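You operate a simulated robot arm through the tools that you are given. There is no shell and no other tool. Be economical: measure what you need, move in short steps, check, and stop when the job is done.

You run a simulated two-armed robot. Do the job below in one go: nothing can be reset, and whatever is moved stays where it is left.

JOB
On the top of the tool trolley, pour about 90 ml from the blue jug into the blue-rimmed jar, holding that steady with the other hand, and put the blue jug back.

Only the result counts: the job must be done as asked and must still hold three seconds after the hand-in. Knocking over, shifting, dropping, spilling or breaking anything else fails it.

ROBOT AND FRAMES
Two 6-joint arms with two-finger parallel grippers on one trunk, on a base that drives. Base frame: it is fixed to the floor where the robot stands at the start and does not move with it; the origin is under the middle of the robot, x ahead of it, y to its left, z up; the surface under the hand at the start is at about z = 0.86. Units: m, degrees, N and s.
The left shoulder is at the start at [0.06, 0.187, 1.172], the right one opposite. With the tool pointing down near the work surface each hand reaches from about 0.24 to 0.62 m from the robot's upright axis, wherever it stands, measured 20 degrees to its own side. Payload 1.57 kg a hand.
Tool frame (each hand has its own): the origin (TCP) lies between the finger pads and is the grasp point; the fingertips stand 0.03 m ahead of it; z points along the fingers, y is the line along which they close. Largest opening 0.11 m; finger width 0.024, thickness 0.012; the body of the gripper, 0.048 by 0.112 m, starts 0.078 m behind the TCP.
Orientation is that of the tool frame in the base frame, as a unit quaternion [w, x, y, z]. With the fingers straight down and closing along the base's y, the tool's x points along the base's -x, its y along +y and its z along -z.

CONTROLS
- The arms move only by the tool move_arm. It takes "left_moves", "right_moves" or both (then of equal length, played together; a hand with none holds still); each is a list of rows, each a list of 7 numbers: the shift along the base's x, y, z in m, then the turn, a rotation vector about the base's x, y, z in degrees, then the opening, from 0 (shut) to 1 (fully open). In form: [[tx, ty, tz, wx, wy, wz, gripper], ...]. A call has 1 to 12 rows; each row shifts and turns the commanded pose from where the row before left it. Rows are played at 5 a second. More than 0.05 m and 8.6 degrees between two rows, or a gripper value outside its range, and nothing of the call is played. Where a pose cannot be reached the arm comes as near as it can. A force on the tool above 40 N (or 10 N above the force at the start of the call, whichever is more), or a blocked arm, ends the call early, and 0.2 s more pass. The fingers move at their own pace (about 0.153 m/s each) and stop on an object; they squeeze with about 42 N. The grip force told is the motor's: it shows also when the fingers shut on nothing. Time passes only in rows, and 0.2 s behind the last, so rows that do not move let the fingers close. It gives the time, the measured TCP pose, the force on the tool (base axes), the opening and the grip force at its end, in the units of the frame above (readings bear some noise), with the torque about the TCP (base axes, N m) and any sound that the robot's microphone picked up.
- Cameras (640 x 400 px; columns grow to the right, rows downward): "scene" is now at [0.0082, -0.0272, 1.7189]; the picture's right is [-0.43, -0.90, 0.00], its down [-0.69, 0.33, -0.64] and it looks along [0.58, -0.27, -0.77] (base axes); focal length 252 px, centre (320, 200). "left" rides on the left gripper at [0.07, -0.016, -0.141] in its tool frame; the picture's right is [0.23, 0.97, 0.00], its down [-0.85, 0.20, -0.48] and it looks along [-0.47, 0.11, 0.88] (tool axes); focal length 222 px, centre (320, 200). "right" rides on the right gripper at [0.07, 0.016, -0.141] in its tool frame; the picture's right is [-0.23, 0.97, 0.00], its down [-0.86, -0.20, -0.48] and it looks along [-0.47, -0.11, 0.88] (tool axes); focal length 222 px, centre (320, 200). There is no depth. A picture from a camera that has moved, and an enlarged one, comes with that camera's place and axes in the base frame and with its lens. The place of the scene camera against the robot may be out by one fixed shift of up to 0.012 m in any direction.
- camera(camera): a new picture of that camera. The clock stands still meanwhile.
- move_column(by): slides the trunk up (or, below 0, down) by that many m; the arms and the scene camera ride with it, the base frame stays. It gives what a move gives, with no picture.
- roll_base(legs): drives the robot by 1 to 6 legs, each [ahead, left, turn to the left] in m, m and degrees, along the robot's own axes; the way and the turn of a leg run together, so that a leg with both is an arc; at most 1.5 m and 180 degrees a leg. The arms and the cameras ride along, it lands a little off, and it stops where it bumps. It gives what a move gives.
- head_to(pan, tilt): turns the head with the scene camera to pan (to the left, within 86 degrees either way) and tilt (down, from -29 to 69), counted from straight ahead of the robot. It gives what a move gives.
- enlarge(camera, box): a new picture of the part [left, top, right, bottom] of that camera's present view, enlarged. The clock stands still meanwhile.
- finish_job(): hands the job in; it is judged then, once.

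Work in short steps. Places have to be worked out from the pictures, the camera data and where the tool is seen: move nearer, look again, correct. Check each grasp and each placing, and mend what went wrong. You have 120 turns and 100 pictures in all, those below and enlarged ones among them. Open the grippers and draw the arms clear of the work before you hand the job in, unless the task says otherwise; then end with one line.

The tools are called as a command line: name --argument value ..., lists and objects as JSON in quotes. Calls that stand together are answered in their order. move_arm: Moves the arms, as the interface text tells. Its arguments: {"type":"object","properties":{"left_moves":{"type":"array","items":{"type":"array","items":{"type":"number"}}},"right_moves":{"type":"array","items":{"type":"array","items":{"type":"number"}}}},"required":[]} The other tools are called the same way: move_column (by) slides the trunk up or down; roll_base (legs) drives the base; head_to (pan, tilt) turns the head that bears the scene camera; camera (camera) takes a picture; enlarge (camera, box) takes an enlarged picture of a part of a camera's view; finish_job () hands the job in.

At the start:

```text
t: 0.0
left_tool_pos: [0.4066, 0.0025, 1.2736]
left_tcp_rot: [0.0, 0.0, 1.0, 0.0]
left_force: [0.9, 0.6, -0.3]
left_torque: [0.0, -0.01, 0.02]
left_grip_width: 0.11
left_grasp_force: 0.1
right_tool_pos: [0.3874, -0.4068, 1.2456]
right_tcp_rot: [0.0, 0.0, 1.0, 0.0]
right_force: [-0.4, -0.3, 0.6]
right_torque: [0.0, 0.02, 0.0]
right_grip_width: 0.1101
right_grasp_force: 0.1
trunk travel left (down, up): [-0.8, 0.19]
robot x, y, heading: [-0.0001, 0.0002, -0.1]
head pan, tilt: [-25.3, 50.0]
```

scene: 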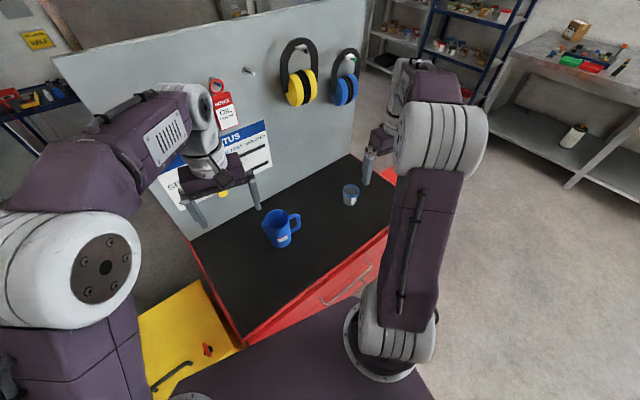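
right: 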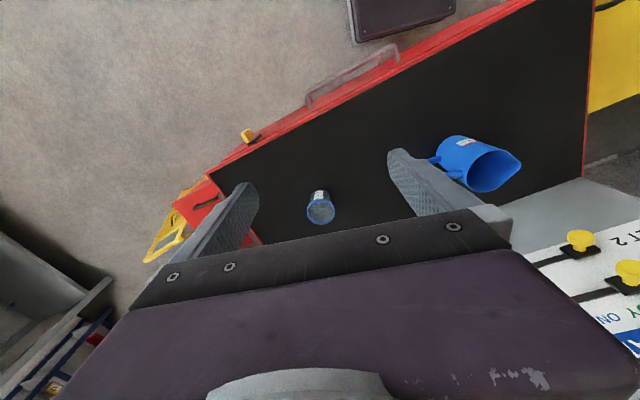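
left: 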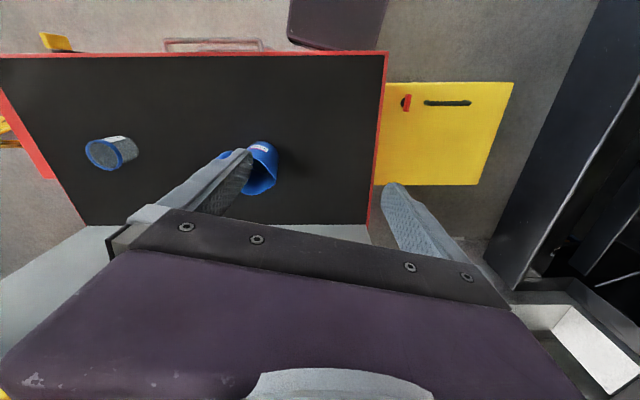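

The jug stands around (0.53, -0.10) and the jar around (0.59, -0.45). I'll look closer at both.

enlarge --camera "scene" --box '[230, 160, 390, 260]'

enlarge --camera "right" --box '[280, 100, 540, 260]'

enlarge --camera "left" --box '[60, 100, 300, 250]'

```text
4.00 times, centred on (310, 210) of scene
camera zoom: at [0.0082, -0.0272, 1.7189], right [-0.43, -0.9, 0.0], down [-0.69, 0.33, -0.64], along [0.58, -0.27, -0.77], focal length 1008 px, centre (360, 160)
```

zoom: 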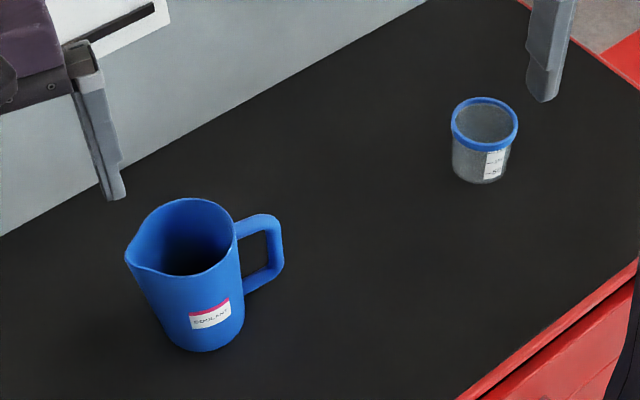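

```text
2.46 times, centred on (410, 180) of right
camera zoom: at [0.3171, -0.3917, 1.3853], right [0.23, 0.97, 0.0], down [0.86, -0.2, 0.48], along [0.47, -0.11, -0.88], focal length 547 px, centre (98, 249)
```

zoom: 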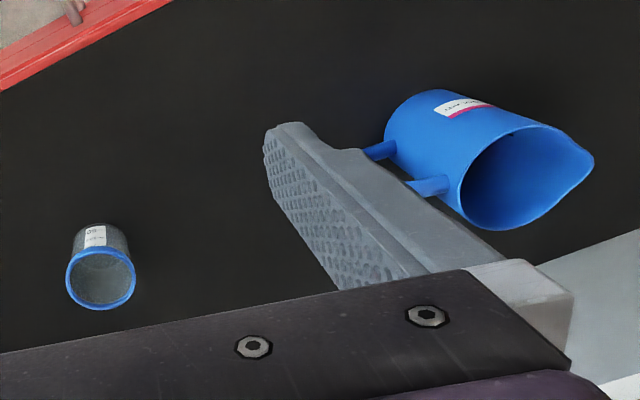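

```text
2.67 times, centred on (180, 175) of left
camera zoom: at [0.3363, -0.0135, 1.414], right [-0.23, 0.97, 0.0], down [0.85, 0.2, 0.48], along [0.47, 0.11, -0.88], focal length 592 px, centre (693, 267)
```

zoom: 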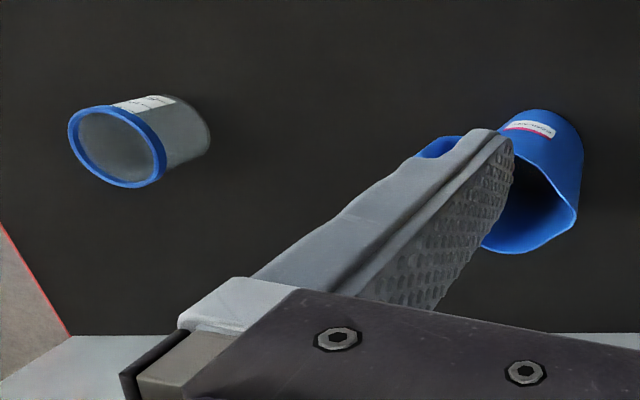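

The jug's spout points to +y and its handle to -y. I'll zoom in hard on the jar's scale and on the jug.

enlarge --camera "scene" --box '[334, 178, 366, 210]'

enlarge --camera "scene" --box '[252, 200, 308, 256]'

```text
12.50 times, centred on (350, 194) of scene
camera zoom: at [0.0082, -0.0272, 1.7189], right [-0.43, -0.9, 0.0], down [-0.69, 0.33, -0.64], along [0.58, -0.27, -0.77], focal length 3148 px, centre (-55, 275)
```

zoom: 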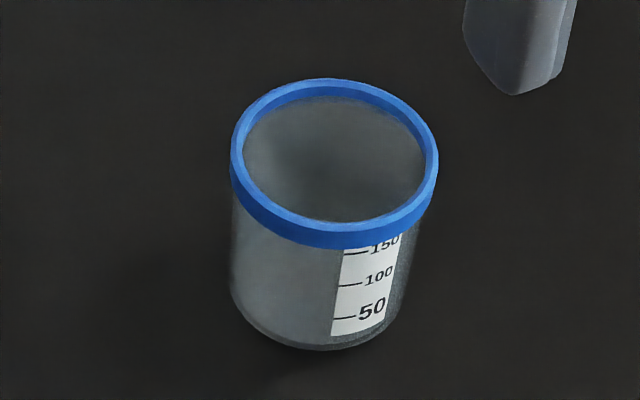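

```text
7.14 times, centred on (280, 228) of scene
camera zoom: at [0.0082, -0.0272, 1.7189], right [-0.43, -0.9, 0.0], down [-0.69, 0.33, -0.64], along [0.58, -0.27, -0.77], focal length 1799 px, centre (606, 0)
```

zoom: 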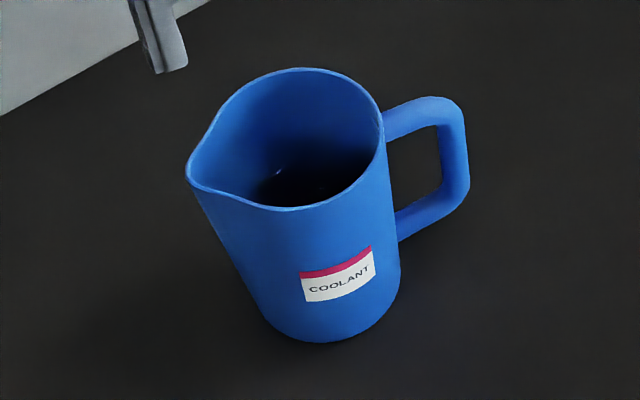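

Jar: centre about (0.60, -0.457), rim at z≈0.925, marked 50/100/150. Jug: axis about (0.548, -0.103), height about 0.13, handle reaching about 0.09 m to -y. The right hand will take the jug from the handle side and the left hand will hold the jar, so I'll shift the base to the right first.

roll_base --legs '[[0, -0.25, 0]]'

```text
t: 1.8
left_tool_pos: [0.4065, -0.2416, 1.2729]
left_tcp_rot: [0.001, 0.0, 1.0, -0.001]
left_force: [0.6, 0.0, -0.3]
left_torque: [-0.01, -0.01, 0.0]
left_grip_width: 0.1102
left_grasp_force: 0.0
right_tool_pos: [0.3861, -0.653, 1.2457]
right_tcp_rot: [0.0, -0.001, 1.0, -0.001]
right_force: [-0.2, -0.5, 0.2]
right_torque: [0.01, 0.0, -0.01]
right_grip_width: 0.1099
right_grasp_force: 0.1
trunk travel left (down, up): [-0.8, 0.19]
robot x, y, heading: [-0.0023, -0.2479, 0.0]
head pan, tilt: [-25.3, 50.0]
```

Base is in place. I'll swing the left hand aside to the left while yawing it, and yaw the right hand by -90° so that it can point to +y with its camera on top.

move_arm --right_moves '[[0.01, 0.012, 0, 0, 0, -8.2, 1], [0.01, 0.012, 0, 0, 0, -8.2, 1], [0.01, 0.012, 0, 0, 0, -8.2, 1], [0.01, 0.012, 0, 0, 0, -8.2, 1], [0.01, 0.012, 0, 0, 0, -8.2, 1], [0.01, 0.012, 0, 0, 0, -8.2, 1], [0.01, 0.012, 0, 0, 0, -8.2, 1], [0.01, 0.012, 0, 0, 0, -8.2, 1], [0.01, 0.012, 0, 0, 0, -8.2, 1], [0.01, 0.012, 0, 0, 0, -8.1, 1], [0.01, 0.012, 0, 0, 0, -8.1, 1], [0, 0, 0, 0, 0, 0, 1]]' --left_moves '[[0, 0.03, 0, 0, 0, 0, 1], [0, 0.03, 0, 0, 0, 0, 1], [0, 0.03, 0, 0, 0, 0, 1], [0, 0.03, 0, 0, 0, 0, 1], [0, 0.03, 0, 0, 0, 0, 1], [0, 0.03, 0, 0, 0, 0, 1], [0, 0.03, 0, 0, 0, 0, 1], [0, 0.02, 0, 0, 0, 0, 1], [0, 0.02, 0, 0, 0, 0, 1], [0, 0, 0, 0, 0, 0, 1], [0, 0, 0, 0, 0, 0, 1], [0, 0, 0, 0, 0, 0, 1]]'

```text
t: 4.4
left_tool_pos: [0.4064, 0.0064, 1.2719]
left_tcp_rot: [0.001, 0.002, 1.0, -0.001]
left_force: [0.3, -0.5, 0.3]
left_torque: [-0.01, -0.01, 0.01]
left_grip_width: 0.1102
left_grasp_force: 0.0
right_tool_pos: [0.4955, -0.5226, 1.2462]
right_tcp_rot: [0.0, 0.707, 0.707, 0.0]
right_force: [0.1, 0.1, -0.3]
right_torque: [0.01, -0.03, -0.01]
right_grip_width: 0.11
right_grasp_force: 0.2
trunk travel left (down, up): [-0.8, 0.19]
robot x, y, heading: [-0.0022, -0.2477, -0.0]
head pan, tilt: [-25.3, 50.0]
```

The yaw worked. Next I tilt the right hand up about x to point at +y while lowering it to a standoff beside the jug.

move_arm --right_moves '[[0.005, 0.014, -0.016, 8.2, 0, 0, 1], [0.005, 0.014, -0.016, 8.2, 0, 0, 1], [0.005, 0.014, -0.016, 8.2, 0, 0, 1], [0.005, 0.014, -0.016, 8.2, 0, 0, 1], [0.005, 0.014, -0.016, 8.2, 0, 0, 1], [0.005, 0.014, -0.016, 8.2, 0, 0, 1], [0.005, 0.014, -0.016, 8.2, 0, 0, 1], [0.005, 0.014, -0.016, 8.2, 0, 0, 1], [0.005, 0.014, -0.016, 8.2, 0, 0, 1], [0.005, 0.014, -0.016, 8.1, 0, 0, 1], [0.0025, 0.014, -0.016, 8.1, 0, 0, 1], [0, 0, 0, 0, 0, 0, 1]]'

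camera --camera "right"

camera --camera "scene"

```text
t: 7.0
left_tool_pos: [0.4067, 0.0052, 1.2728]
left_tcp_rot: [0.001, 0.001, 1.0, 0.0]
left_force: [-0.2, -0.3, 0.9]
left_torque: [-0.02, 0.02, 0.01]
left_grip_width: 0.11
left_grasp_force: 0.0
right_tool_pos: [0.5304, -0.3621, 1.0766]
right_tcp_rot: [-0.5, 0.5, 0.5, 0.501]
right_force: [-0.1, -0.4, -0.5]
right_torque: [0.03, -0.02, 0.0]
right_grip_width: 0.1102
right_grasp_force: 0.1
right hand out of reach, approached as far as the arm can: row 10, 11
trunk travel left (down, up): [-0.8, 0.19]
robot x, y, heading: [0.0, -0.2444, 0.1]
head pan, tilt: [-25.3, 50.0]
```

```text
91 pictures are left
camera right: at [0.5458, -0.5043, 1.1439], right [0.97, 0.0, -0.23], down [-0.2, -0.48, -0.86], along [-0.11, 0.88, -0.46], focal length 222 px, centre (320, 200)
```

right: 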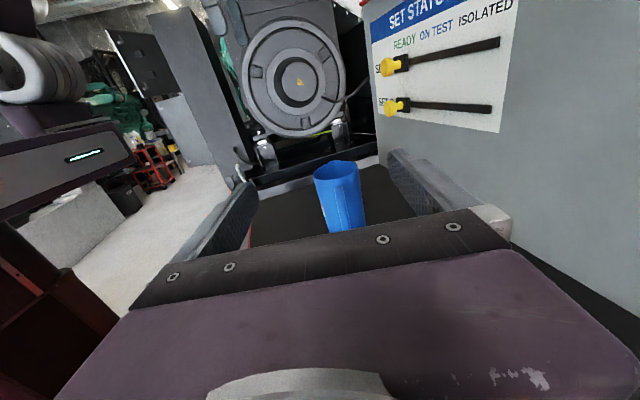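

```text
90 pictures are left
camera scene: at [0.008, -0.2741, 1.7189], right [-0.43, -0.9, 0.0], down [-0.69, 0.33, -0.64], along [0.58, -0.27, -0.77], focal length 252 px, centre (320, 200)
```

scene: 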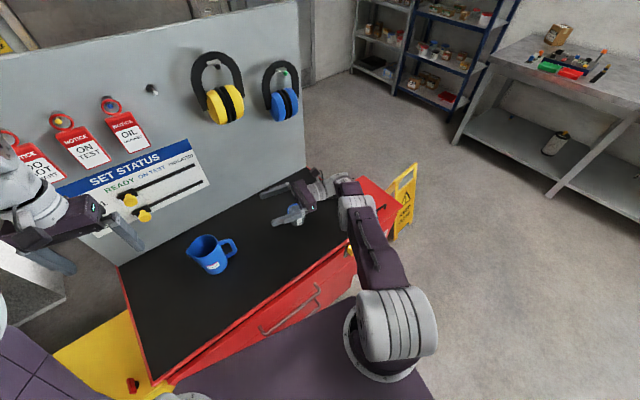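

The reach is marginal in x here. I'll look down at the gap between my base and the trolley to see whether I can drive nearer.

head_to --pan 0 --tilt 66

camera --camera "scene"

camera --camera "left"

```text
t: 7.9
left_tool_pos: [0.4047, 0.0065, 1.2725]
left_tcp_rot: [0.001, 0.0, 1.0, 0.0]
left_force: [0.5, -0.1, -0.8]
left_torque: [0.02, 0.0, -0.01]
left_grip_width: 0.11
left_grasp_force: 0.1
right_tool_pos: [0.5294, -0.3634, 1.0758]
right_tcp_rot: [-0.5, 0.5, 0.5, 0.5]
right_force: [0.4, 0.6, -0.4]
right_torque: [-0.01, -0.01, -0.01]
right_grip_width: 0.1101
right_grasp_force: 0.0
trunk travel left (down, up): [-0.8, 0.19]
robot x, y, heading: [0.0008, -0.2463, 0.1]
head pan, tilt: [0.0, 66.0]
```

```text
89 pictures are left
camera scene: at [-0.002, -0.2412, 1.6998], right [0.0, -1.0, 0.0], down [-0.91, 0.0, -0.41], along [0.41, 0.0, -0.91], focal length 252 px, centre (320, 200)
```

scene: 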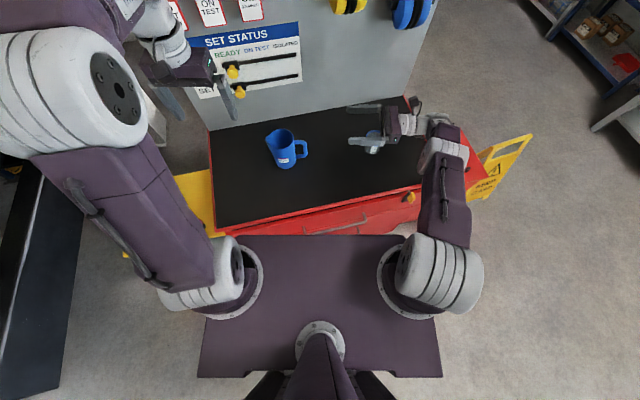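

```text
88 pictures are left
camera left: at [0.3355, -0.0099, 1.4135], right [-0.23, 0.97, 0.0], down [0.85, 0.2, 0.48], along [0.47, 0.11, -0.88], focal length 222 px, centre (320, 200)
```

left: 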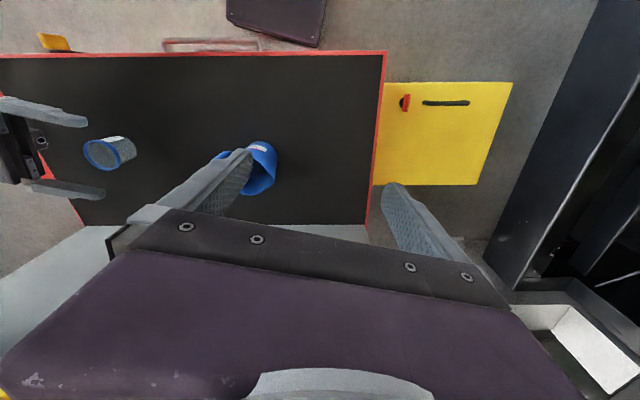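

The base front is at about x=0.2 and the trolley front at about x=0.33 here, with the trolley yawed about 12°. I'll turn 12° left to face it squarely and creep forward 0.05 m.

roll_base --legs '[[0, 0, 12], [0.05, 0, 0]]'

head_to --pan -12 --tilt 55

camera --camera "scene"

camera --camera "left"

```text
t: 9.6
left_tool_pos: [0.3874, 0.0942, 1.2748]
left_tcp_rot: [0.002, -0.103, 0.995, 0.001]
left_force: [-1.1, 0.0, 0.2]
left_torque: [0.0, -0.04, 0.02]
left_grip_width: 0.1099
left_grasp_force: 0.2
right_tool_pos: [0.5866, -0.2418, 1.0787]
right_tcp_rot: [-0.548, 0.444, 0.55, 0.447]
right_force: [-0.7, 1.0, 0.3]
right_torque: [-0.02, -0.01, -0.08]
right_grip_width: 0.11
right_grasp_force: 0.0
trunk travel left (down, up): [-0.8, 0.19]
robot x, y, heading: [0.0511, -0.2348, 12.2]
head pan, tilt: [0.0, 66.0]
```

```text
t: 10.3
left_tool_pos: [0.3957, 0.0964, 1.2727]
left_tcp_rot: [0.0, -0.104, 0.995, -0.001]
left_force: [0.8, 0.1, 0.2]
left_torque: [-0.02, 0.01, 0.0]
left_grip_width: 0.11
left_grasp_force: 0.1
right_tool_pos: [0.5923, -0.2403, 1.0748]
right_tcp_rot: [0.549, -0.446, -0.549, -0.445]
right_force: [-0.3, 1.0, -0.4]
right_torque: [0.02, 0.01, 0.0]
right_grip_width: 0.1098
right_grasp_force: 0.0
trunk travel left (down, up): [-0.8, 0.19]
robot x, y, heading: [0.0506, -0.2337, 11.9]
head pan, tilt: [-12.0, 55.0]
```

```text
87 pictures are left
camera scene: at [0.0634, -0.2425, 1.7124], right [0.0, -1.0, 0.0], down [-0.82, 0.0, -0.57], along [0.57, 0.0, -0.82], focal length 252 px, centre (320, 200)
```

scene: 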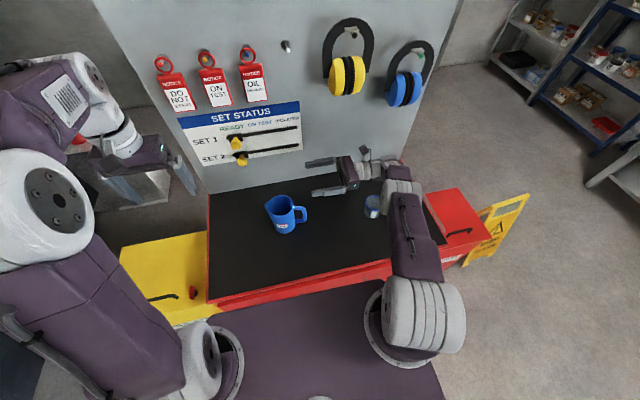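

```text
86 pictures are left
camera left: at [0.3303, 0.0653, 1.4132], right [-0.42, 0.91, 0.0], down [0.8, 0.37, 0.48], along [0.43, 0.2, -0.88], focal length 222 px, centre (320, 200)
```

left: 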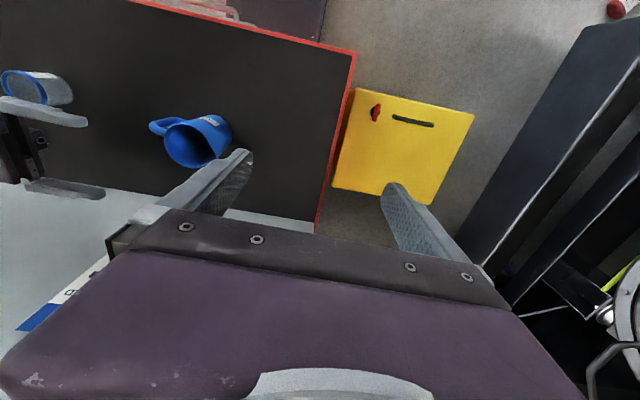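

The base is well placed. I'll zoom with the left hand camera to cross-check the jug position, and look through the right hand camera.

enlarge --camera "left" --box '[130, 90, 258, 186]'

enlarge --camera "scene" --box '[250, 180, 330, 240]'

camera --camera "right"

```text
4.17 times, centred on (194, 138) of left
camera zoom: at [0.3303, 0.0653, 1.4132], right [-0.42, 0.91, 0.0], down [0.8, 0.37, 0.48], along [0.43, 0.2, -0.88], focal length 926 px, centre (845, 458)
```

zoom: 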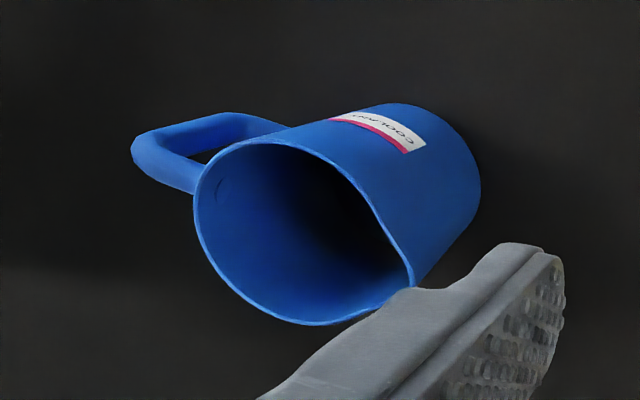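

```text
6.67 times, centred on (290, 210) of scene
camera zoom: at [0.0634, -0.2425, 1.7124], right [0.0, -1.0, 0.0], down [-0.82, 0.0, -0.57], along [0.57, 0.0, -0.82], focal length 1679 px, centre (520, 133)
```

zoom: 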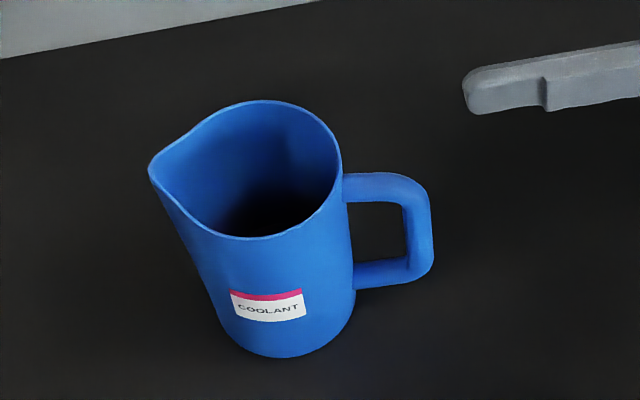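

```text
83 pictures are left
camera right: at [0.6381, -0.3751, 1.1434], right [0.95, 0.2, -0.23], down [-0.1, -0.51, -0.85], along [-0.29, 0.84, -0.47], focal length 222 px, centre (320, 200)
```

right: 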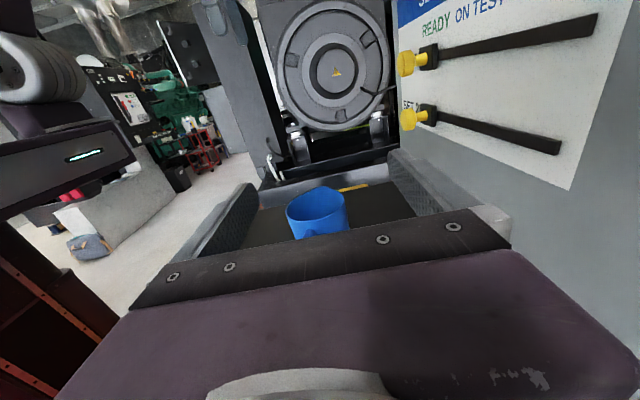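

Combined estimate: jug axis (0.542, -0.11), rim z 0.99, handle straight to -y. I'll approach pitched 40° down so the wrist clears the jar and the palm clears the handle; first to a standoff.

move_arm --right_moves '[[-0.01, 0, 0.01, 0, 0, -6, 1], [-0.01, 0, 0.01, 0, 0, -5.9, 1], [-0.01, 0.004, -0.01, -8, 0, 0, 1], [-0.01, 0.004, -0.01, -8, 0, 0, 1], [-0.01, 0.004, -0.01, -8, 0, 0, 1], [0, 0.004, -0.01, -8, 0, 0, 1], [0, 0.004, -0.01, -8, 0, 0, 1], [0, 0, 0, 0, 0, 0, 1]]'

camera --camera "right"

camera --camera "scene"

```text
t: 12.1
left_tool_pos: [0.3936, 0.0941, 1.2734]
left_tcp_rot: [0.001, -0.104, 0.995, 0.0]
left_force: [-0.9, -0.3, -0.7]
left_torque: [0.03, 0.0, 0.03]
left_grip_width: 0.1099
left_grasp_force: 0.0
right_tool_pos: [0.5413, -0.2215, 1.0459]
right_tcp_rot: [-0.299, 0.641, 0.641, 0.299]
right_force: [-0.6, -0.6, -0.6]
right_torque: [-0.02, 0.01, -0.01]
right_grip_width: 0.1099
right_grasp_force: 0.1
trunk travel left (down, up): [-0.8, 0.19]
robot x, y, heading: [0.0489, -0.2409, 11.7]
head pan, tilt: [-12.0, 55.0]
```

```text
82 pictures are left
camera right: at [0.5577, -0.2845, 1.189], right [0.97, -0.15, -0.17], down [-0.2, -0.92, -0.35], along [-0.11, 0.37, -0.92], focal length 222 px, centre (320, 200)
```

right: 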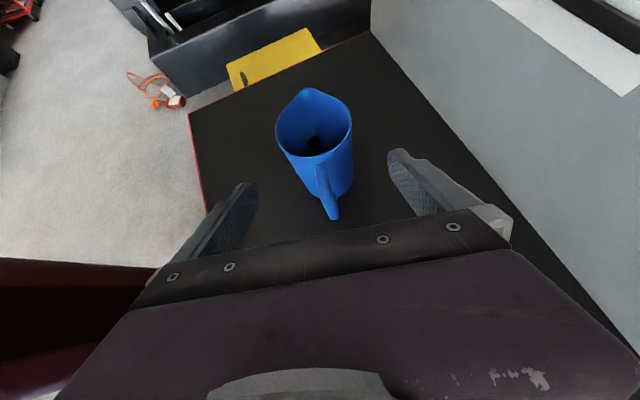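

```text
81 pictures are left
camera scene: at [0.0616, -0.2436, 1.7125], right [0.0, -1.0, 0.0], down [-0.82, 0.0, -0.57], along [0.57, 0.0, -0.82], focal length 252 px, centre (320, 200)
```

scene: 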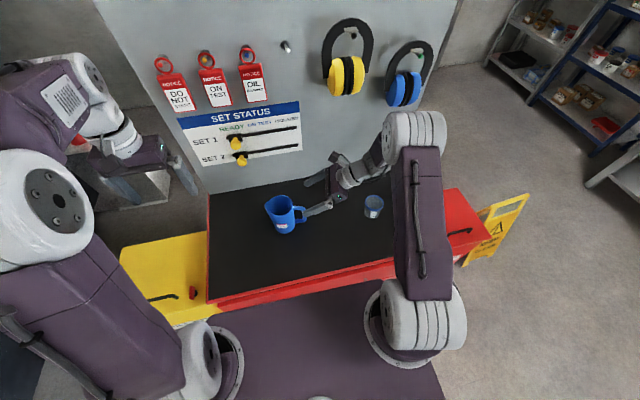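

The jug is centred between the fingers and its axis reads (0.541, -0.115). I'll advance along the tool axis to the grasp point and look before closing.

move_arm --right_moves '[[0, 0.0213, -0.0182, 0, 0, 0, 1], [0, 0.0213, -0.0182, 0, 0, 0, 1], [0, 0.0213, -0.0182, 0, 0, 0, 1], [0, 0.0213, -0.0182, 0, 0, 0, 1], [0, 0.0213, -0.0182, 0, 0, 0, 1], [0, 0, 0, 0, 0, 0, 1]]'

camera --camera "right"

enlarge --camera "scene" --box '[240, 150, 400, 250]'

```text
t: 13.5
left_tool_pos: [0.3937, 0.0952, 1.2724]
left_tcp_rot: [0.001, -0.104, 0.995, 0.001]
left_force: [0.4, -0.3, 0.9]
left_torque: [0.04, -0.03, -0.02]
left_grip_width: 0.1102
left_grasp_force: 0.0
right_tool_pos: [0.5435, -0.1111, 0.9548]
right_tcp_rot: [-0.299, 0.641, 0.641, 0.298]
right_force: [-0.1, -0.7, 0.6]
right_torque: [-0.01, 0.0, -0.01]
right_grip_width: 0.1099
right_grasp_force: 0.1
trunk travel left (down, up): [-0.8, 0.19]
robot x, y, heading: [0.0484, -0.2361, 11.7]
head pan, tilt: [-12.0, 55.0]
```

```text
80 pictures are left
camera right: at [0.5594, -0.1762, 1.098], right [0.97, -0.15, -0.17], down [-0.2, -0.92, -0.35], along [-0.11, 0.37, -0.92], focal length 222 px, centre (320, 200)
```

right: 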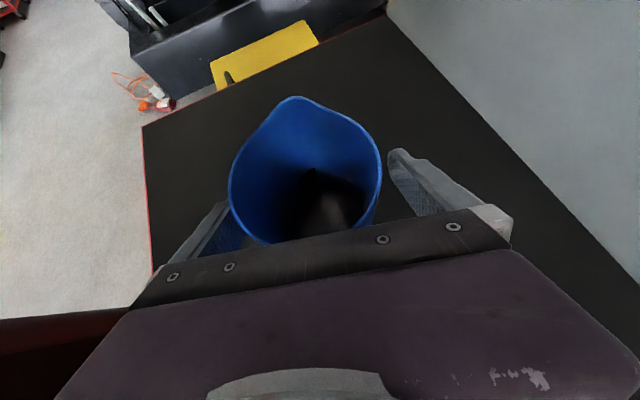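

```text
4.00 times, centred on (320, 200) of scene
camera zoom: at [0.0613, -0.2436, 1.7125], right [0.0, -1.0, 0.0], down [-0.82, 0.0, -0.57], along [0.57, 0.0, -0.82], focal length 1008 px, centre (320, 200)
```

zoom: 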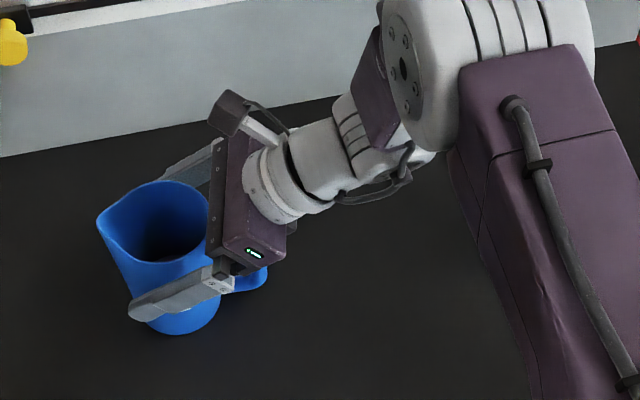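

The fingers straddle the jug, with the palm just above the handle. A 3 mm correction in x, then close.

move_arm --right_moves '[[-0.003, -0.002, 0, 0, 0, 0, 1], [0, 0, 0, 0, 0, 0, 0.85], [0, 0, 0, 0, 0, 0, 0.75], [0, 0, 0, 0, 0, 0, 0.6], [0, 0, 0, 0, 0, 0, 0.5], [0, 0, 0, 0, 0, 0, 0.5]]'

```text
t: 14.9
left_tool_pos: [0.393, 0.0944, 1.2722]
left_tcp_rot: [0.001, -0.104, 0.995, 0.0]
left_force: [-0.2, -0.7, 0.0]
left_torque: [0.02, 0.0, -0.04]
left_grip_width: 0.1097
left_grasp_force: 0.0
right_tool_pos: [0.5392, -0.1147, 0.9551]
right_tcp_rot: [-0.299, 0.641, 0.641, 0.298]
right_force: [-1.4, 1.1, 0.3]
right_torque: [-0.01, -0.07, -0.02]
right_grip_width: 0.0805
right_grasp_force: 42.2
trunk travel left (down, up): [-0.8, 0.19]
robot x, y, heading: [0.0481, -0.2375, 12.1]
head pan, tilt: [-12.0, 55.0]
```

Gripped at 80.5 mm with 42 N. Lift gently and read the weight.

move_arm --right_moves '[[0, 0, 0.01, 0, 0, 0, 0.4], [0, 0, 0.02, 0, 0, 0, 0.4], [0, 0, 0.02, 0, 0, 0, 0.4], [0, 0, 0.02, 0, 0, 0, 0.4], [0, 0, 0, 0, 0, 0, 0.4]]'

camera --camera "right"

camera --camera "scene"

```text
t: 16.1
left_tool_pos: [0.3949, 0.0956, 1.2719]
left_tcp_rot: [-0.001, -0.104, 0.995, 0.0]
left_force: [0.3, -0.6, -0.7]
left_torque: [0.01, 0.01, -0.02]
left_grip_width: 0.1102
left_grasp_force: 0.0
right_tool_pos: [0.5384, -0.1171, 1.0252]
right_tcp_rot: [-0.299, 0.641, 0.642, 0.298]
right_force: [0.1, -0.1, -3.6]
right_torque: [0.01, -0.02, -0.02]
right_grip_width: 0.081
right_grasp_force: 42.4
trunk travel left (down, up): [-0.8, 0.19]
robot x, y, heading: [0.0518, -0.2358, 11.7]
head pan, tilt: [-12.0, 55.0]
```

```text
78 pictures are left
camera right: at [0.5554, -0.1805, 1.1681], right [0.97, -0.15, -0.17], down [-0.2, -0.92, -0.35], along [-0.11, 0.37, -0.92], focal length 222 px, centre (320, 200)
```

right: 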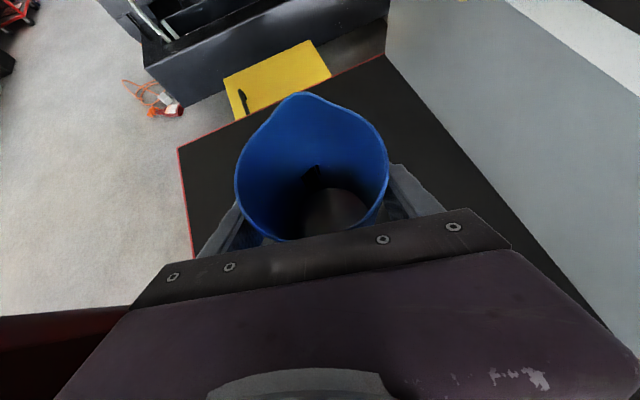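

```text
77 pictures are left
camera scene: at [0.0621, -0.2429, 1.7124], right [0.0, -1.0, 0.0], down [-0.82, 0.0, -0.57], along [0.57, 0.0, -0.82], focal length 252 px, centre (320, 200)
```

scene: 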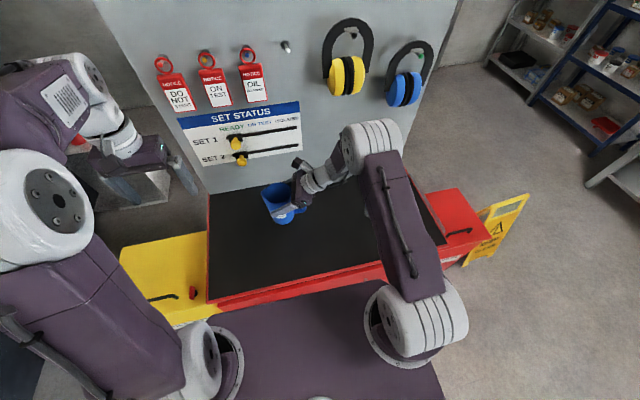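

The jug hangs steadily (about 3.6 N). I'll zoom in on its liquid level to estimate the needed tilt.

enlarge --camera "right" --box '[225, 85, 405, 245]'

```text
2.50 times, centred on (315, 165) of right
camera zoom: at [0.5554, -0.1805, 1.1681], right [0.97, -0.15, -0.17], down [-0.2, -0.92, -0.35], along [-0.11, 0.37, -0.92], focal length 555 px, centre (332, 288)
```

zoom: 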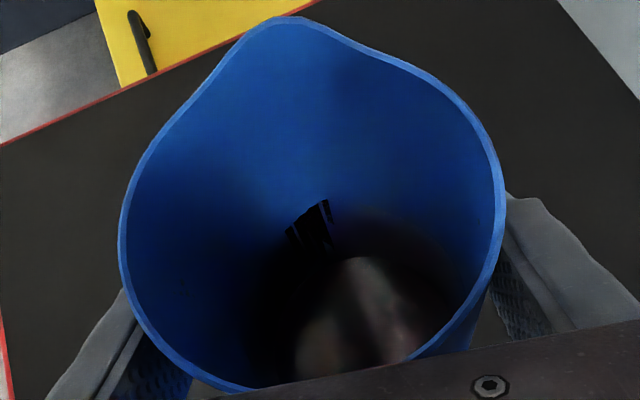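

The level is about 0.06 m in a 0.13 m jug, roughly 260 ml, so I expect flow from about 50° of tilt. I'll raise the jug and carry it smoothly to a waiting spot on the far right of the jar, yawing -25°.

move_arm --right_moves '[[0, 0, 0.015, 0, 0, 0, 0.4], [0, 0, 0.025, 0, 0, 0, 0.4], [0, -0.01, 0.025, 0, 0, 0, 0.4], [0, -0.02, 0.01, 0, 0, -2, 0.4], [0, -0.03, 0, 0, 0, -2, 0.4], [0, -0.03, 0, 0, 0, -2, 0.4], [0, -0.03, 0, 0, 0, -2, 0.4], [0, -0.03, 0, 0, 0, -2, 0.4], [0, -0.03, 0, 0, 0, -2, 0.4], [0, -0.03, 0, 0, 0, -2, 0.4], [0, -0.02, 0, 0, 0, -1, 0.4], [0, -0.01, 0, 0, 0, 0, 0.4]]'

move_arm --right_moves '[[0, -0.01, 0, 0, 0, -1, 0.4], [0, -0.02, 0, 0, 0, -1, 0.4], [0, -0.03, 0, 0, 0, -2, 0.4], [0, -0.03, 0, 0, 0, -2, 0.4], [0, -0.03, 0, 0, 0, -2, 0.4], [0, -0.03, 0, 0, 0, -2, 0.4], [0, -0.03, 0, 0, 0, 0, 0.4], [0, -0.03, 0, 0, 0, 0, 0.4], [0, -0.02, 0, 0, 0, 0, 0.4], [0, -0.01, 0, 0, 0, 0, 0.4], [0, 0, 0, 0, 0, 0, 0.4]]'

camera --camera "scene"

camera --camera "right"

```text
t: 18.7
left_tool_pos: [0.3952, 0.0949, 1.2722]
left_tcp_rot: [0.0, -0.103, 0.995, 0.0]
left_force: [-0.5, -0.2, -0.3]
left_torque: [-0.01, 0.02, -0.03]
left_grip_width: 0.1098
left_grasp_force: 0.2
right_tool_pos: [0.5392, -0.3562, 1.0997]
right_tcp_rot: [-0.258, 0.719, 0.552, 0.335]
right_force: [-0.2, 0.0, -3.4]
right_torque: [-0.01, -0.03, 0.0]
right_grip_width: 0.0805
right_grasp_force: 41.6
trunk travel left (down, up): [-0.8, 0.19]
robot x, y, heading: [0.0474, -0.2346, 11.7]
head pan, tilt: [-12.0, 55.0]
```

```text
t: 21.1
left_tool_pos: [0.3937, 0.094, 1.2737]
left_tcp_rot: [0.001, -0.104, 0.995, 0.001]
left_force: [-0.4, 0.9, 0.0]
left_torque: [0.0, -0.02, 0.0]
left_grip_width: 0.1102
left_grasp_force: 0.0
right_tool_pos: [0.5403, -0.5953, 1.1001]
right_tcp_rot: [-0.228, 0.765, 0.487, 0.356]
right_force: [0.0, 0.5, -3.2]
right_torque: [0.01, -0.01, -0.05]
right_grip_width: 0.0806
right_grasp_force: 42.3
trunk travel left (down, up): [-0.8, 0.19]
robot x, y, heading: [0.0494, -0.2341, 11.7]
head pan, tilt: [-12.0, 55.0]
```

```text
75 pictures are left
camera scene: at [0.062, -0.2435, 1.7124], right [0.0, -1.0, 0.0], down [-0.82, 0.0, -0.57], along [0.57, 0.0, -0.82], focal length 252 px, centre (320, 200)
```

scene: 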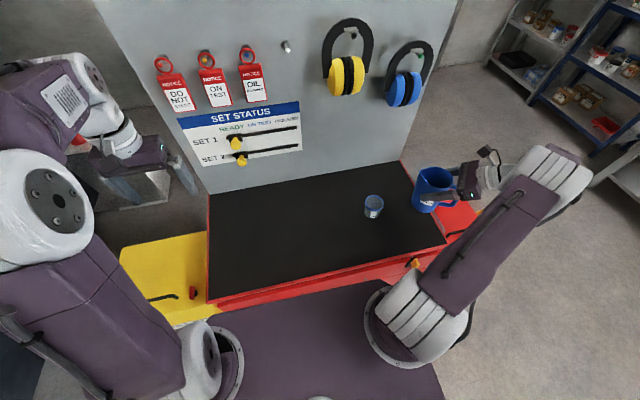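

```text
74 pictures are left
camera right: at [0.5279, -0.661, 1.2427], right [0.82, -0.54, -0.18], down [-0.57, -0.75, -0.35], along [0.06, 0.38, -0.92], focal length 222 px, centre (320, 200)
```

right: 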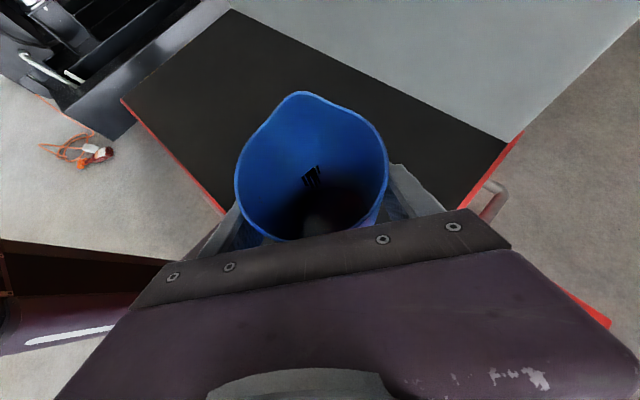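

The jug is waiting clear of the jar. I'll zoom in on the jar from the scene and left cameras to fix its location for the left hand.

enlarge --camera "scene" --box '[354, 188, 394, 224]'

camera --camera "left"

```text
11.11 times, centred on (374, 206) of scene
camera zoom: at [0.062, -0.2435, 1.7124], right [0.0, -1.0, 0.0], down [-0.82, 0.0, -0.57], along [0.57, 0.0, -0.82], focal length 2799 px, centre (-280, 133)
```

zoom: 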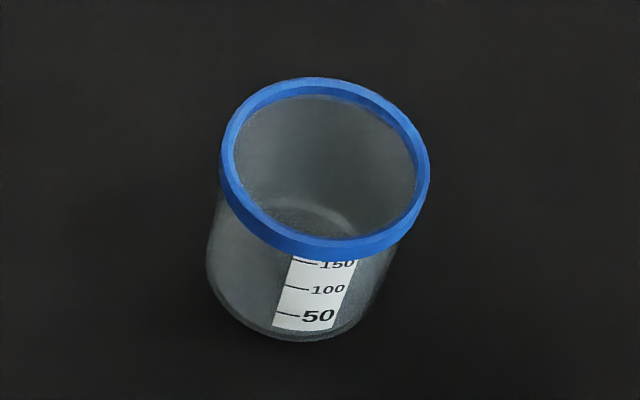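

```text
72 pictures are left
camera left: at [0.3292, 0.0645, 1.4136], right [-0.42, 0.91, 0.0], down [0.8, 0.37, 0.48], along [0.43, 0.2, -0.88], focal length 222 px, centre (320, 200)
```

left: 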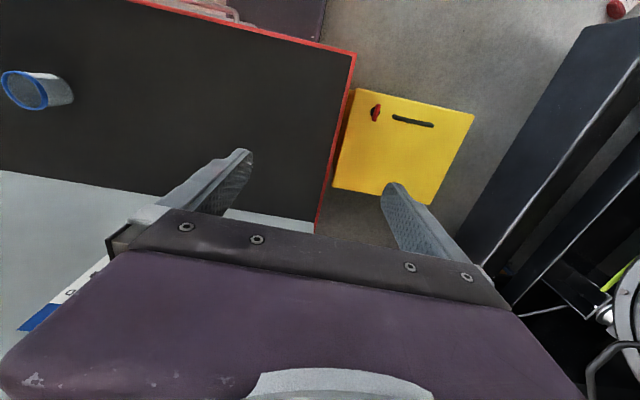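

The jar sits near (0.598, -0.457), rim z about 0.925. I'll bring the left hand over: first yaw to heading -55°, then pitch to 45° down at a standoff.

move_arm --left_moves '[[0.008, -0.031, -0.003, 0, 0, -7.45, 1], [0.008, -0.031, -0.003, 0, 0, -7.45, 1], [0.008, -0.031, -0.003, 0, 0, -7.45, 1], [0.008, -0.031, -0.003, 0, 0, -7.45, 1], [0.008, -0.031, -0.003, 0, 0, -7.45, 1], [0.008, -0.031, -0.003, 0, 0, -7.45, 1], [0.008, -0.031, -0.003, 0, 0, -7.45, 1], [0.008, -0.031, -0.003, 0, 0, -7.45, 1], [0.008, -0.031, -0.003, 0, 0, -7.45, 1], [0, 0, 0, 0, 0, 0, 1]]'

camera --camera "scene"

```text
t: 23.3
left_tool_pos: [0.4662, -0.184, 1.2455]
left_tcp_rot: [0.001, 0.463, 0.886, 0.0]
left_force: [0.1, -0.9, -1.1]
left_torque: [-0.04, 0.01, -0.01]
left_grip_width: 0.1098
left_grasp_force: 0.0
right_tool_pos: [0.5391, -0.5964, 1.1013]
right_tcp_rot: [-0.227, 0.764, 0.488, 0.355]
right_force: [0.0, 0.0, -3.4]
right_torque: [0.0, 0.02, -0.01]
right_grip_width: 0.0804
right_grasp_force: 41.9
trunk travel left (down, up): [-0.8, 0.19]
robot x, y, heading: [0.0491, -0.2373, 11.8]
head pan, tilt: [-12.0, 55.0]
```

```text
71 pictures are left
camera scene: at [0.0618, -0.2431, 1.7124], right [0.0, -1.0, 0.0], down [-0.82, 0.0, -0.57], along [0.57, 0.0, -0.82], focal length 252 px, centre (320, 200)
```

scene: 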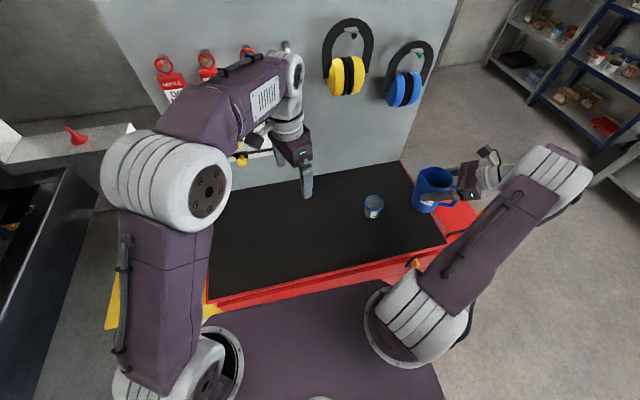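

The yaw is good. Now pitch up to 45° while descending to the standoff.

move_arm --left_moves '[[0.0083, -0.024, -0.0322, -5.27, -3.69, 0, 1], [0.0083, -0.024, -0.0322, -5.27, -3.69, 0, 1], [0.0083, -0.024, -0.0322, -5.27, -3.69, 0, 1], [0.0083, -0.024, -0.0322, -5.27, -3.69, 0, 1], [0.0083, -0.024, -0.0322, -5.27, -3.69, 0, 1], [0.0083, -0.024, -0.0322, -5.27, -3.69, 0, 1], [0.0083, -0.024, -0.0322, -5.27, -3.69, 0, 1], [0, 0, 0, 0, 0, 0, 1]]'

camera --camera "scene"

camera --camera "left"

```text
t: 25.1
left_tool_pos: [0.5241, -0.3504, 1.0179]
left_tcp_rot: [0.341, 0.428, 0.818, -0.177]
left_force: [-0.1, -0.1, -0.2]
left_torque: [-0.01, 0.0, 0.02]
left_grip_width: 0.1102
left_grasp_force: 0.1
right_tool_pos: [0.5408, -0.5964, 1.1016]
right_tcp_rot: [-0.228, 0.764, 0.487, 0.356]
right_force: [0.1, 0.8, -4.5]
right_torque: [0.04, -0.03, -0.08]
right_grip_width: 0.0803
right_grasp_force: 42.0
trunk travel left (down, up): [-0.8, 0.19]
robot x, y, heading: [0.0519, -0.236, 11.8]
head pan, tilt: [-12.0, 55.0]
```

```text
70 pictures are left
camera scene: at [0.0615, -0.2434, 1.7125], right [0.0, -1.0, 0.0], down [-0.82, 0.0, -0.57], along [0.57, 0.0, -0.82], focal length 252 px, centre (320, 200)
```

scene: 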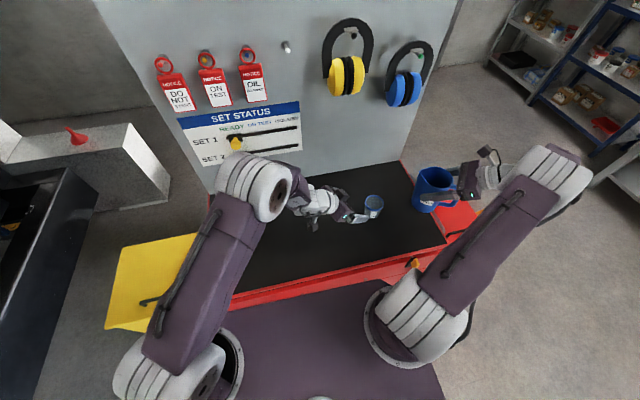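

```text
69 pictures are left
camera left: at [0.4238, -0.2374, 1.0686], right [0.71, 0.69, -0.16], down [0.31, -0.1, 0.94], along [0.63, -0.72, -0.29], focal length 222 px, centre (320, 200)
```

left: 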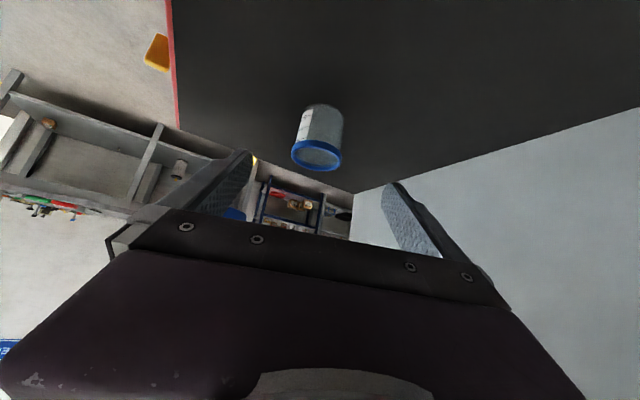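

The jar is well centred between the left fingers at (0.593, -0.453). I'll advance two thirds of the way along the tool axis and look again.

move_arm --left_moves '[[0.011, -0.0163, -0.02, 0, 0, 0, 1], [0.011, -0.0163, -0.02, 0, 0, 0, 1], [0.011, -0.0163, -0.02, 0, 0, 0, 1], [0.011, -0.0163, -0.02, 0, 0, 0, 1], [0, 0, 0, 0, 0, 0, 1]]'

camera --camera "left"

enlarge --camera "scene" --box '[290, 150, 450, 250]'

```text
t: 26.3
left_tool_pos: [0.5677, -0.4178, 0.9387]
left_tcp_rot: [0.341, 0.427, 0.819, -0.176]
left_force: [-0.1, 0.5, 0.6]
left_torque: [0.0, 0.0, -0.02]
left_grip_width: 0.1099
left_grasp_force: 0.1
right_tool_pos: [0.541, -0.5952, 1.0989]
right_tcp_rot: [-0.228, 0.764, 0.488, 0.356]
right_force: [0.0, -0.1, -3.8]
right_torque: [0.0, 0.0, 0.03]
right_grip_width: 0.0805
right_grasp_force: 41.9
trunk travel left (down, up): [-0.8, 0.19]
robot x, y, heading: [0.0538, -0.2359, 12.1]
head pan, tilt: [-12.0, 55.0]
```

```text
68 pictures are left
camera left: at [0.4685, -0.3039, 0.9882], right [0.71, 0.69, -0.16], down [0.31, -0.1, 0.94], along [0.63, -0.72, -0.29], focal length 222 px, centre (320, 200)
```

left: 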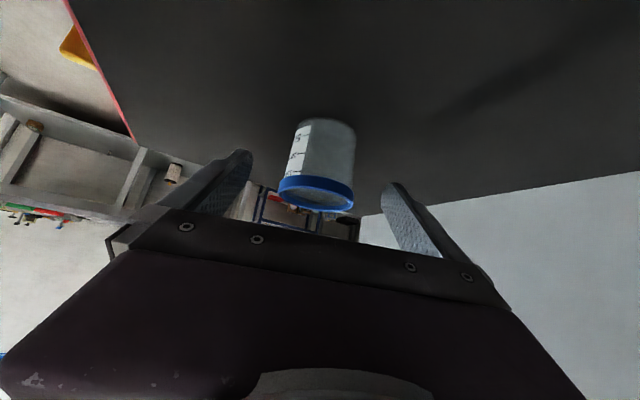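

```text
4.00 times, centred on (370, 200) of scene
camera zoom: at [0.0616, -0.2434, 1.7125], right [0.0, -1.0, 0.0], down [-0.82, 0.0, -0.57], along [0.57, 0.0, -0.82], focal length 1008 px, centre (120, 200)
```

zoom: 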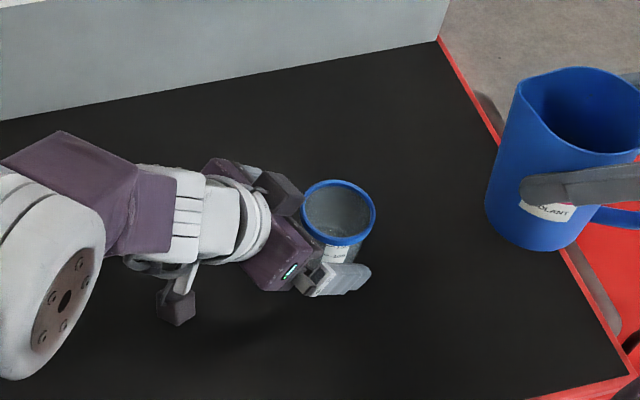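

Jar fixed at (0.595, -0.453). Final advance of 40 mm, keeping the fingers just above the surface, then look.

move_arm --left_moves '[[0.0082, -0.0106, -0.0139, 0, 0, 0, 1], [0.0082, -0.0106, -0.0139, 0, 0, 0, 1], [0.0081, -0.0105, -0.0139, 0, 0, 0, 1], [0, 0, 0, 0, 0, 0, 1]]'

camera --camera "left"

enlarge --camera "scene" --box '[330, 170, 410, 230]'

```text
t: 27.3
left_tool_pos: [0.5923, -0.4492, 0.8969]
left_tcp_rot: [0.339, 0.428, 0.819, -0.176]
left_force: [0.4, 1.0, 0.0]
left_torque: [0.0, 0.01, 0.03]
left_grip_width: 0.1101
left_grasp_force: 0.1
right_tool_pos: [0.5398, -0.596, 1.0993]
right_tcp_rot: [-0.228, 0.764, 0.488, 0.355]
right_force: [-0.5, 0.0, -3.5]
right_torque: [0.0, -0.05, -0.02]
right_grip_width: 0.0803
right_grasp_force: 41.9
trunk travel left (down, up): [-0.8, 0.19]
robot x, y, heading: [0.0495, -0.2387, 12.2]
head pan, tilt: [-12.0, 55.0]
```

```text
66 pictures are left
camera left: at [0.4937, -0.3366, 0.947], right [0.71, 0.69, -0.16], down [0.31, -0.11, 0.94], along [0.63, -0.72, -0.29], focal length 222 px, centre (320, 200)
```

left: 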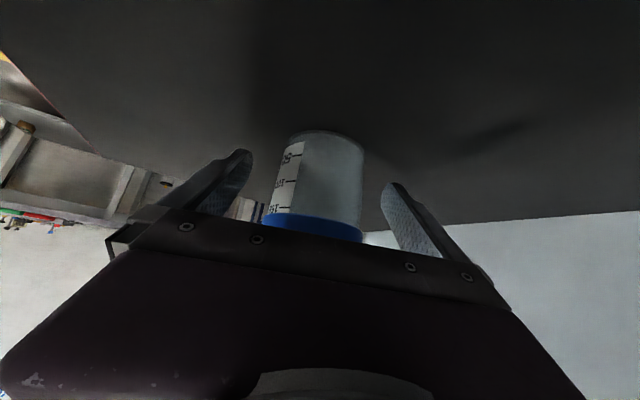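

```text
6.67 times, centred on (370, 200) of scene
camera zoom: at [0.0621, -0.2437, 1.7125], right [0.0, -1.0, 0.0], down [-0.82, 0.0, -0.57], along [0.57, 0.0, -0.82], focal length 1679 px, centre (-13, 200)
```

zoom: 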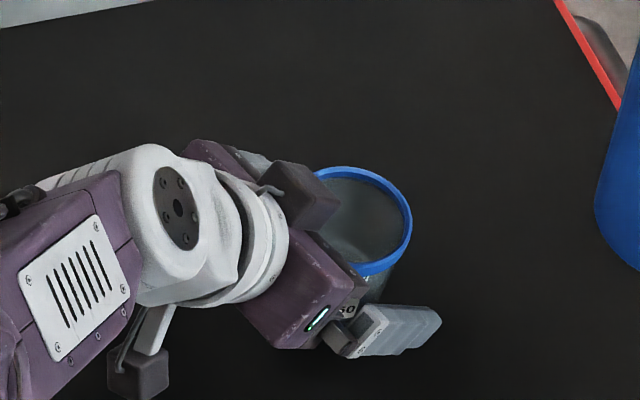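

The jar sits centred between the fingers and its scale is visible in the left camera. Closing the left gripper.

move_arm --left_moves '[[0, 0, 0, 0, 0, 0, 0.8], [0, 0, 0, 0, 0, 0, 0.65], [0, 0, 0, 0, 0, 0, 0.5], [0, 0, 0, 0, 0, 0, 0.4], [0, 0, 0, 0, 0, 0, 0.35], [0, 0, 0, 0, 0, 0, 0.35]]'

camera --camera "left"

enlarge --camera "scene" --box '[330, 170, 410, 230]'

```text
t: 28.7
left_tool_pos: [0.5932, -0.4495, 0.8981]
left_tcp_rot: [0.34, 0.427, 0.819, -0.176]
left_force: [0.0, 0.4, 0.2]
left_torque: [0.02, 0.02, 0.0]
left_grip_width: 0.0641
left_grasp_force: 42.3
right_tool_pos: [0.5405, -0.5961, 1.0995]
right_tcp_rot: [-0.227, 0.765, 0.486, 0.356]
right_force: [-0.4, -0.4, -3.6]
right_torque: [0.03, -0.01, -0.01]
right_grip_width: 0.0804
right_grasp_force: 41.9
trunk travel left (down, up): [-0.8, 0.19]
robot x, y, heading: [0.0501, -0.2367, 11.9]
head pan, tilt: [-12.0, 55.0]
```

```text
64 pictures are left
camera left: at [0.494, -0.3368, 0.9475], right [0.71, 0.69, -0.16], down [0.31, -0.1, 0.94], along [0.63, -0.72, -0.29], focal length 222 px, centre (320, 200)
```

left: 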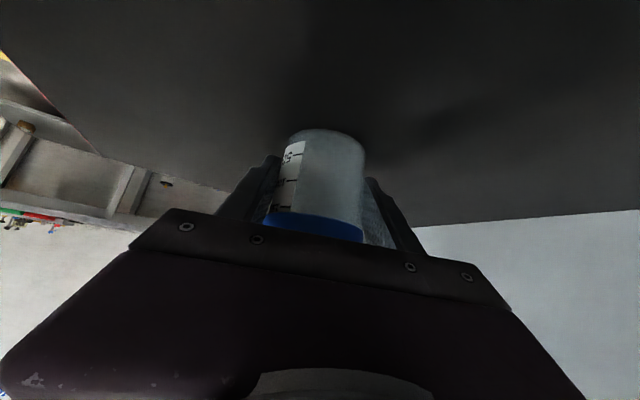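

```text
6.67 times, centred on (370, 200) of scene
camera zoom: at [0.0621, -0.2437, 1.7124], right [0.0, -1.0, 0.0], down [-0.82, 0.0, -0.57], along [0.57, 0.0, -0.82], focal length 1679 px, centre (-13, 200)
```

zoom: 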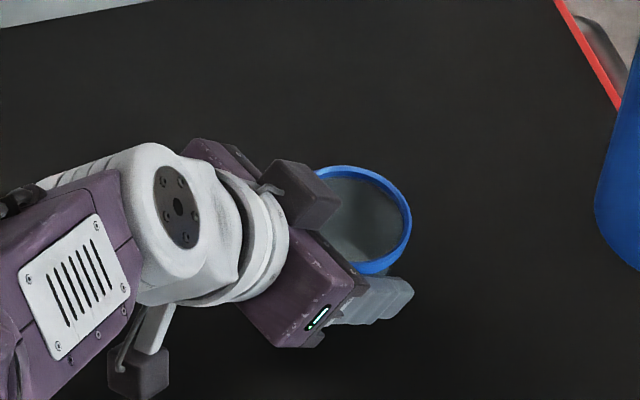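

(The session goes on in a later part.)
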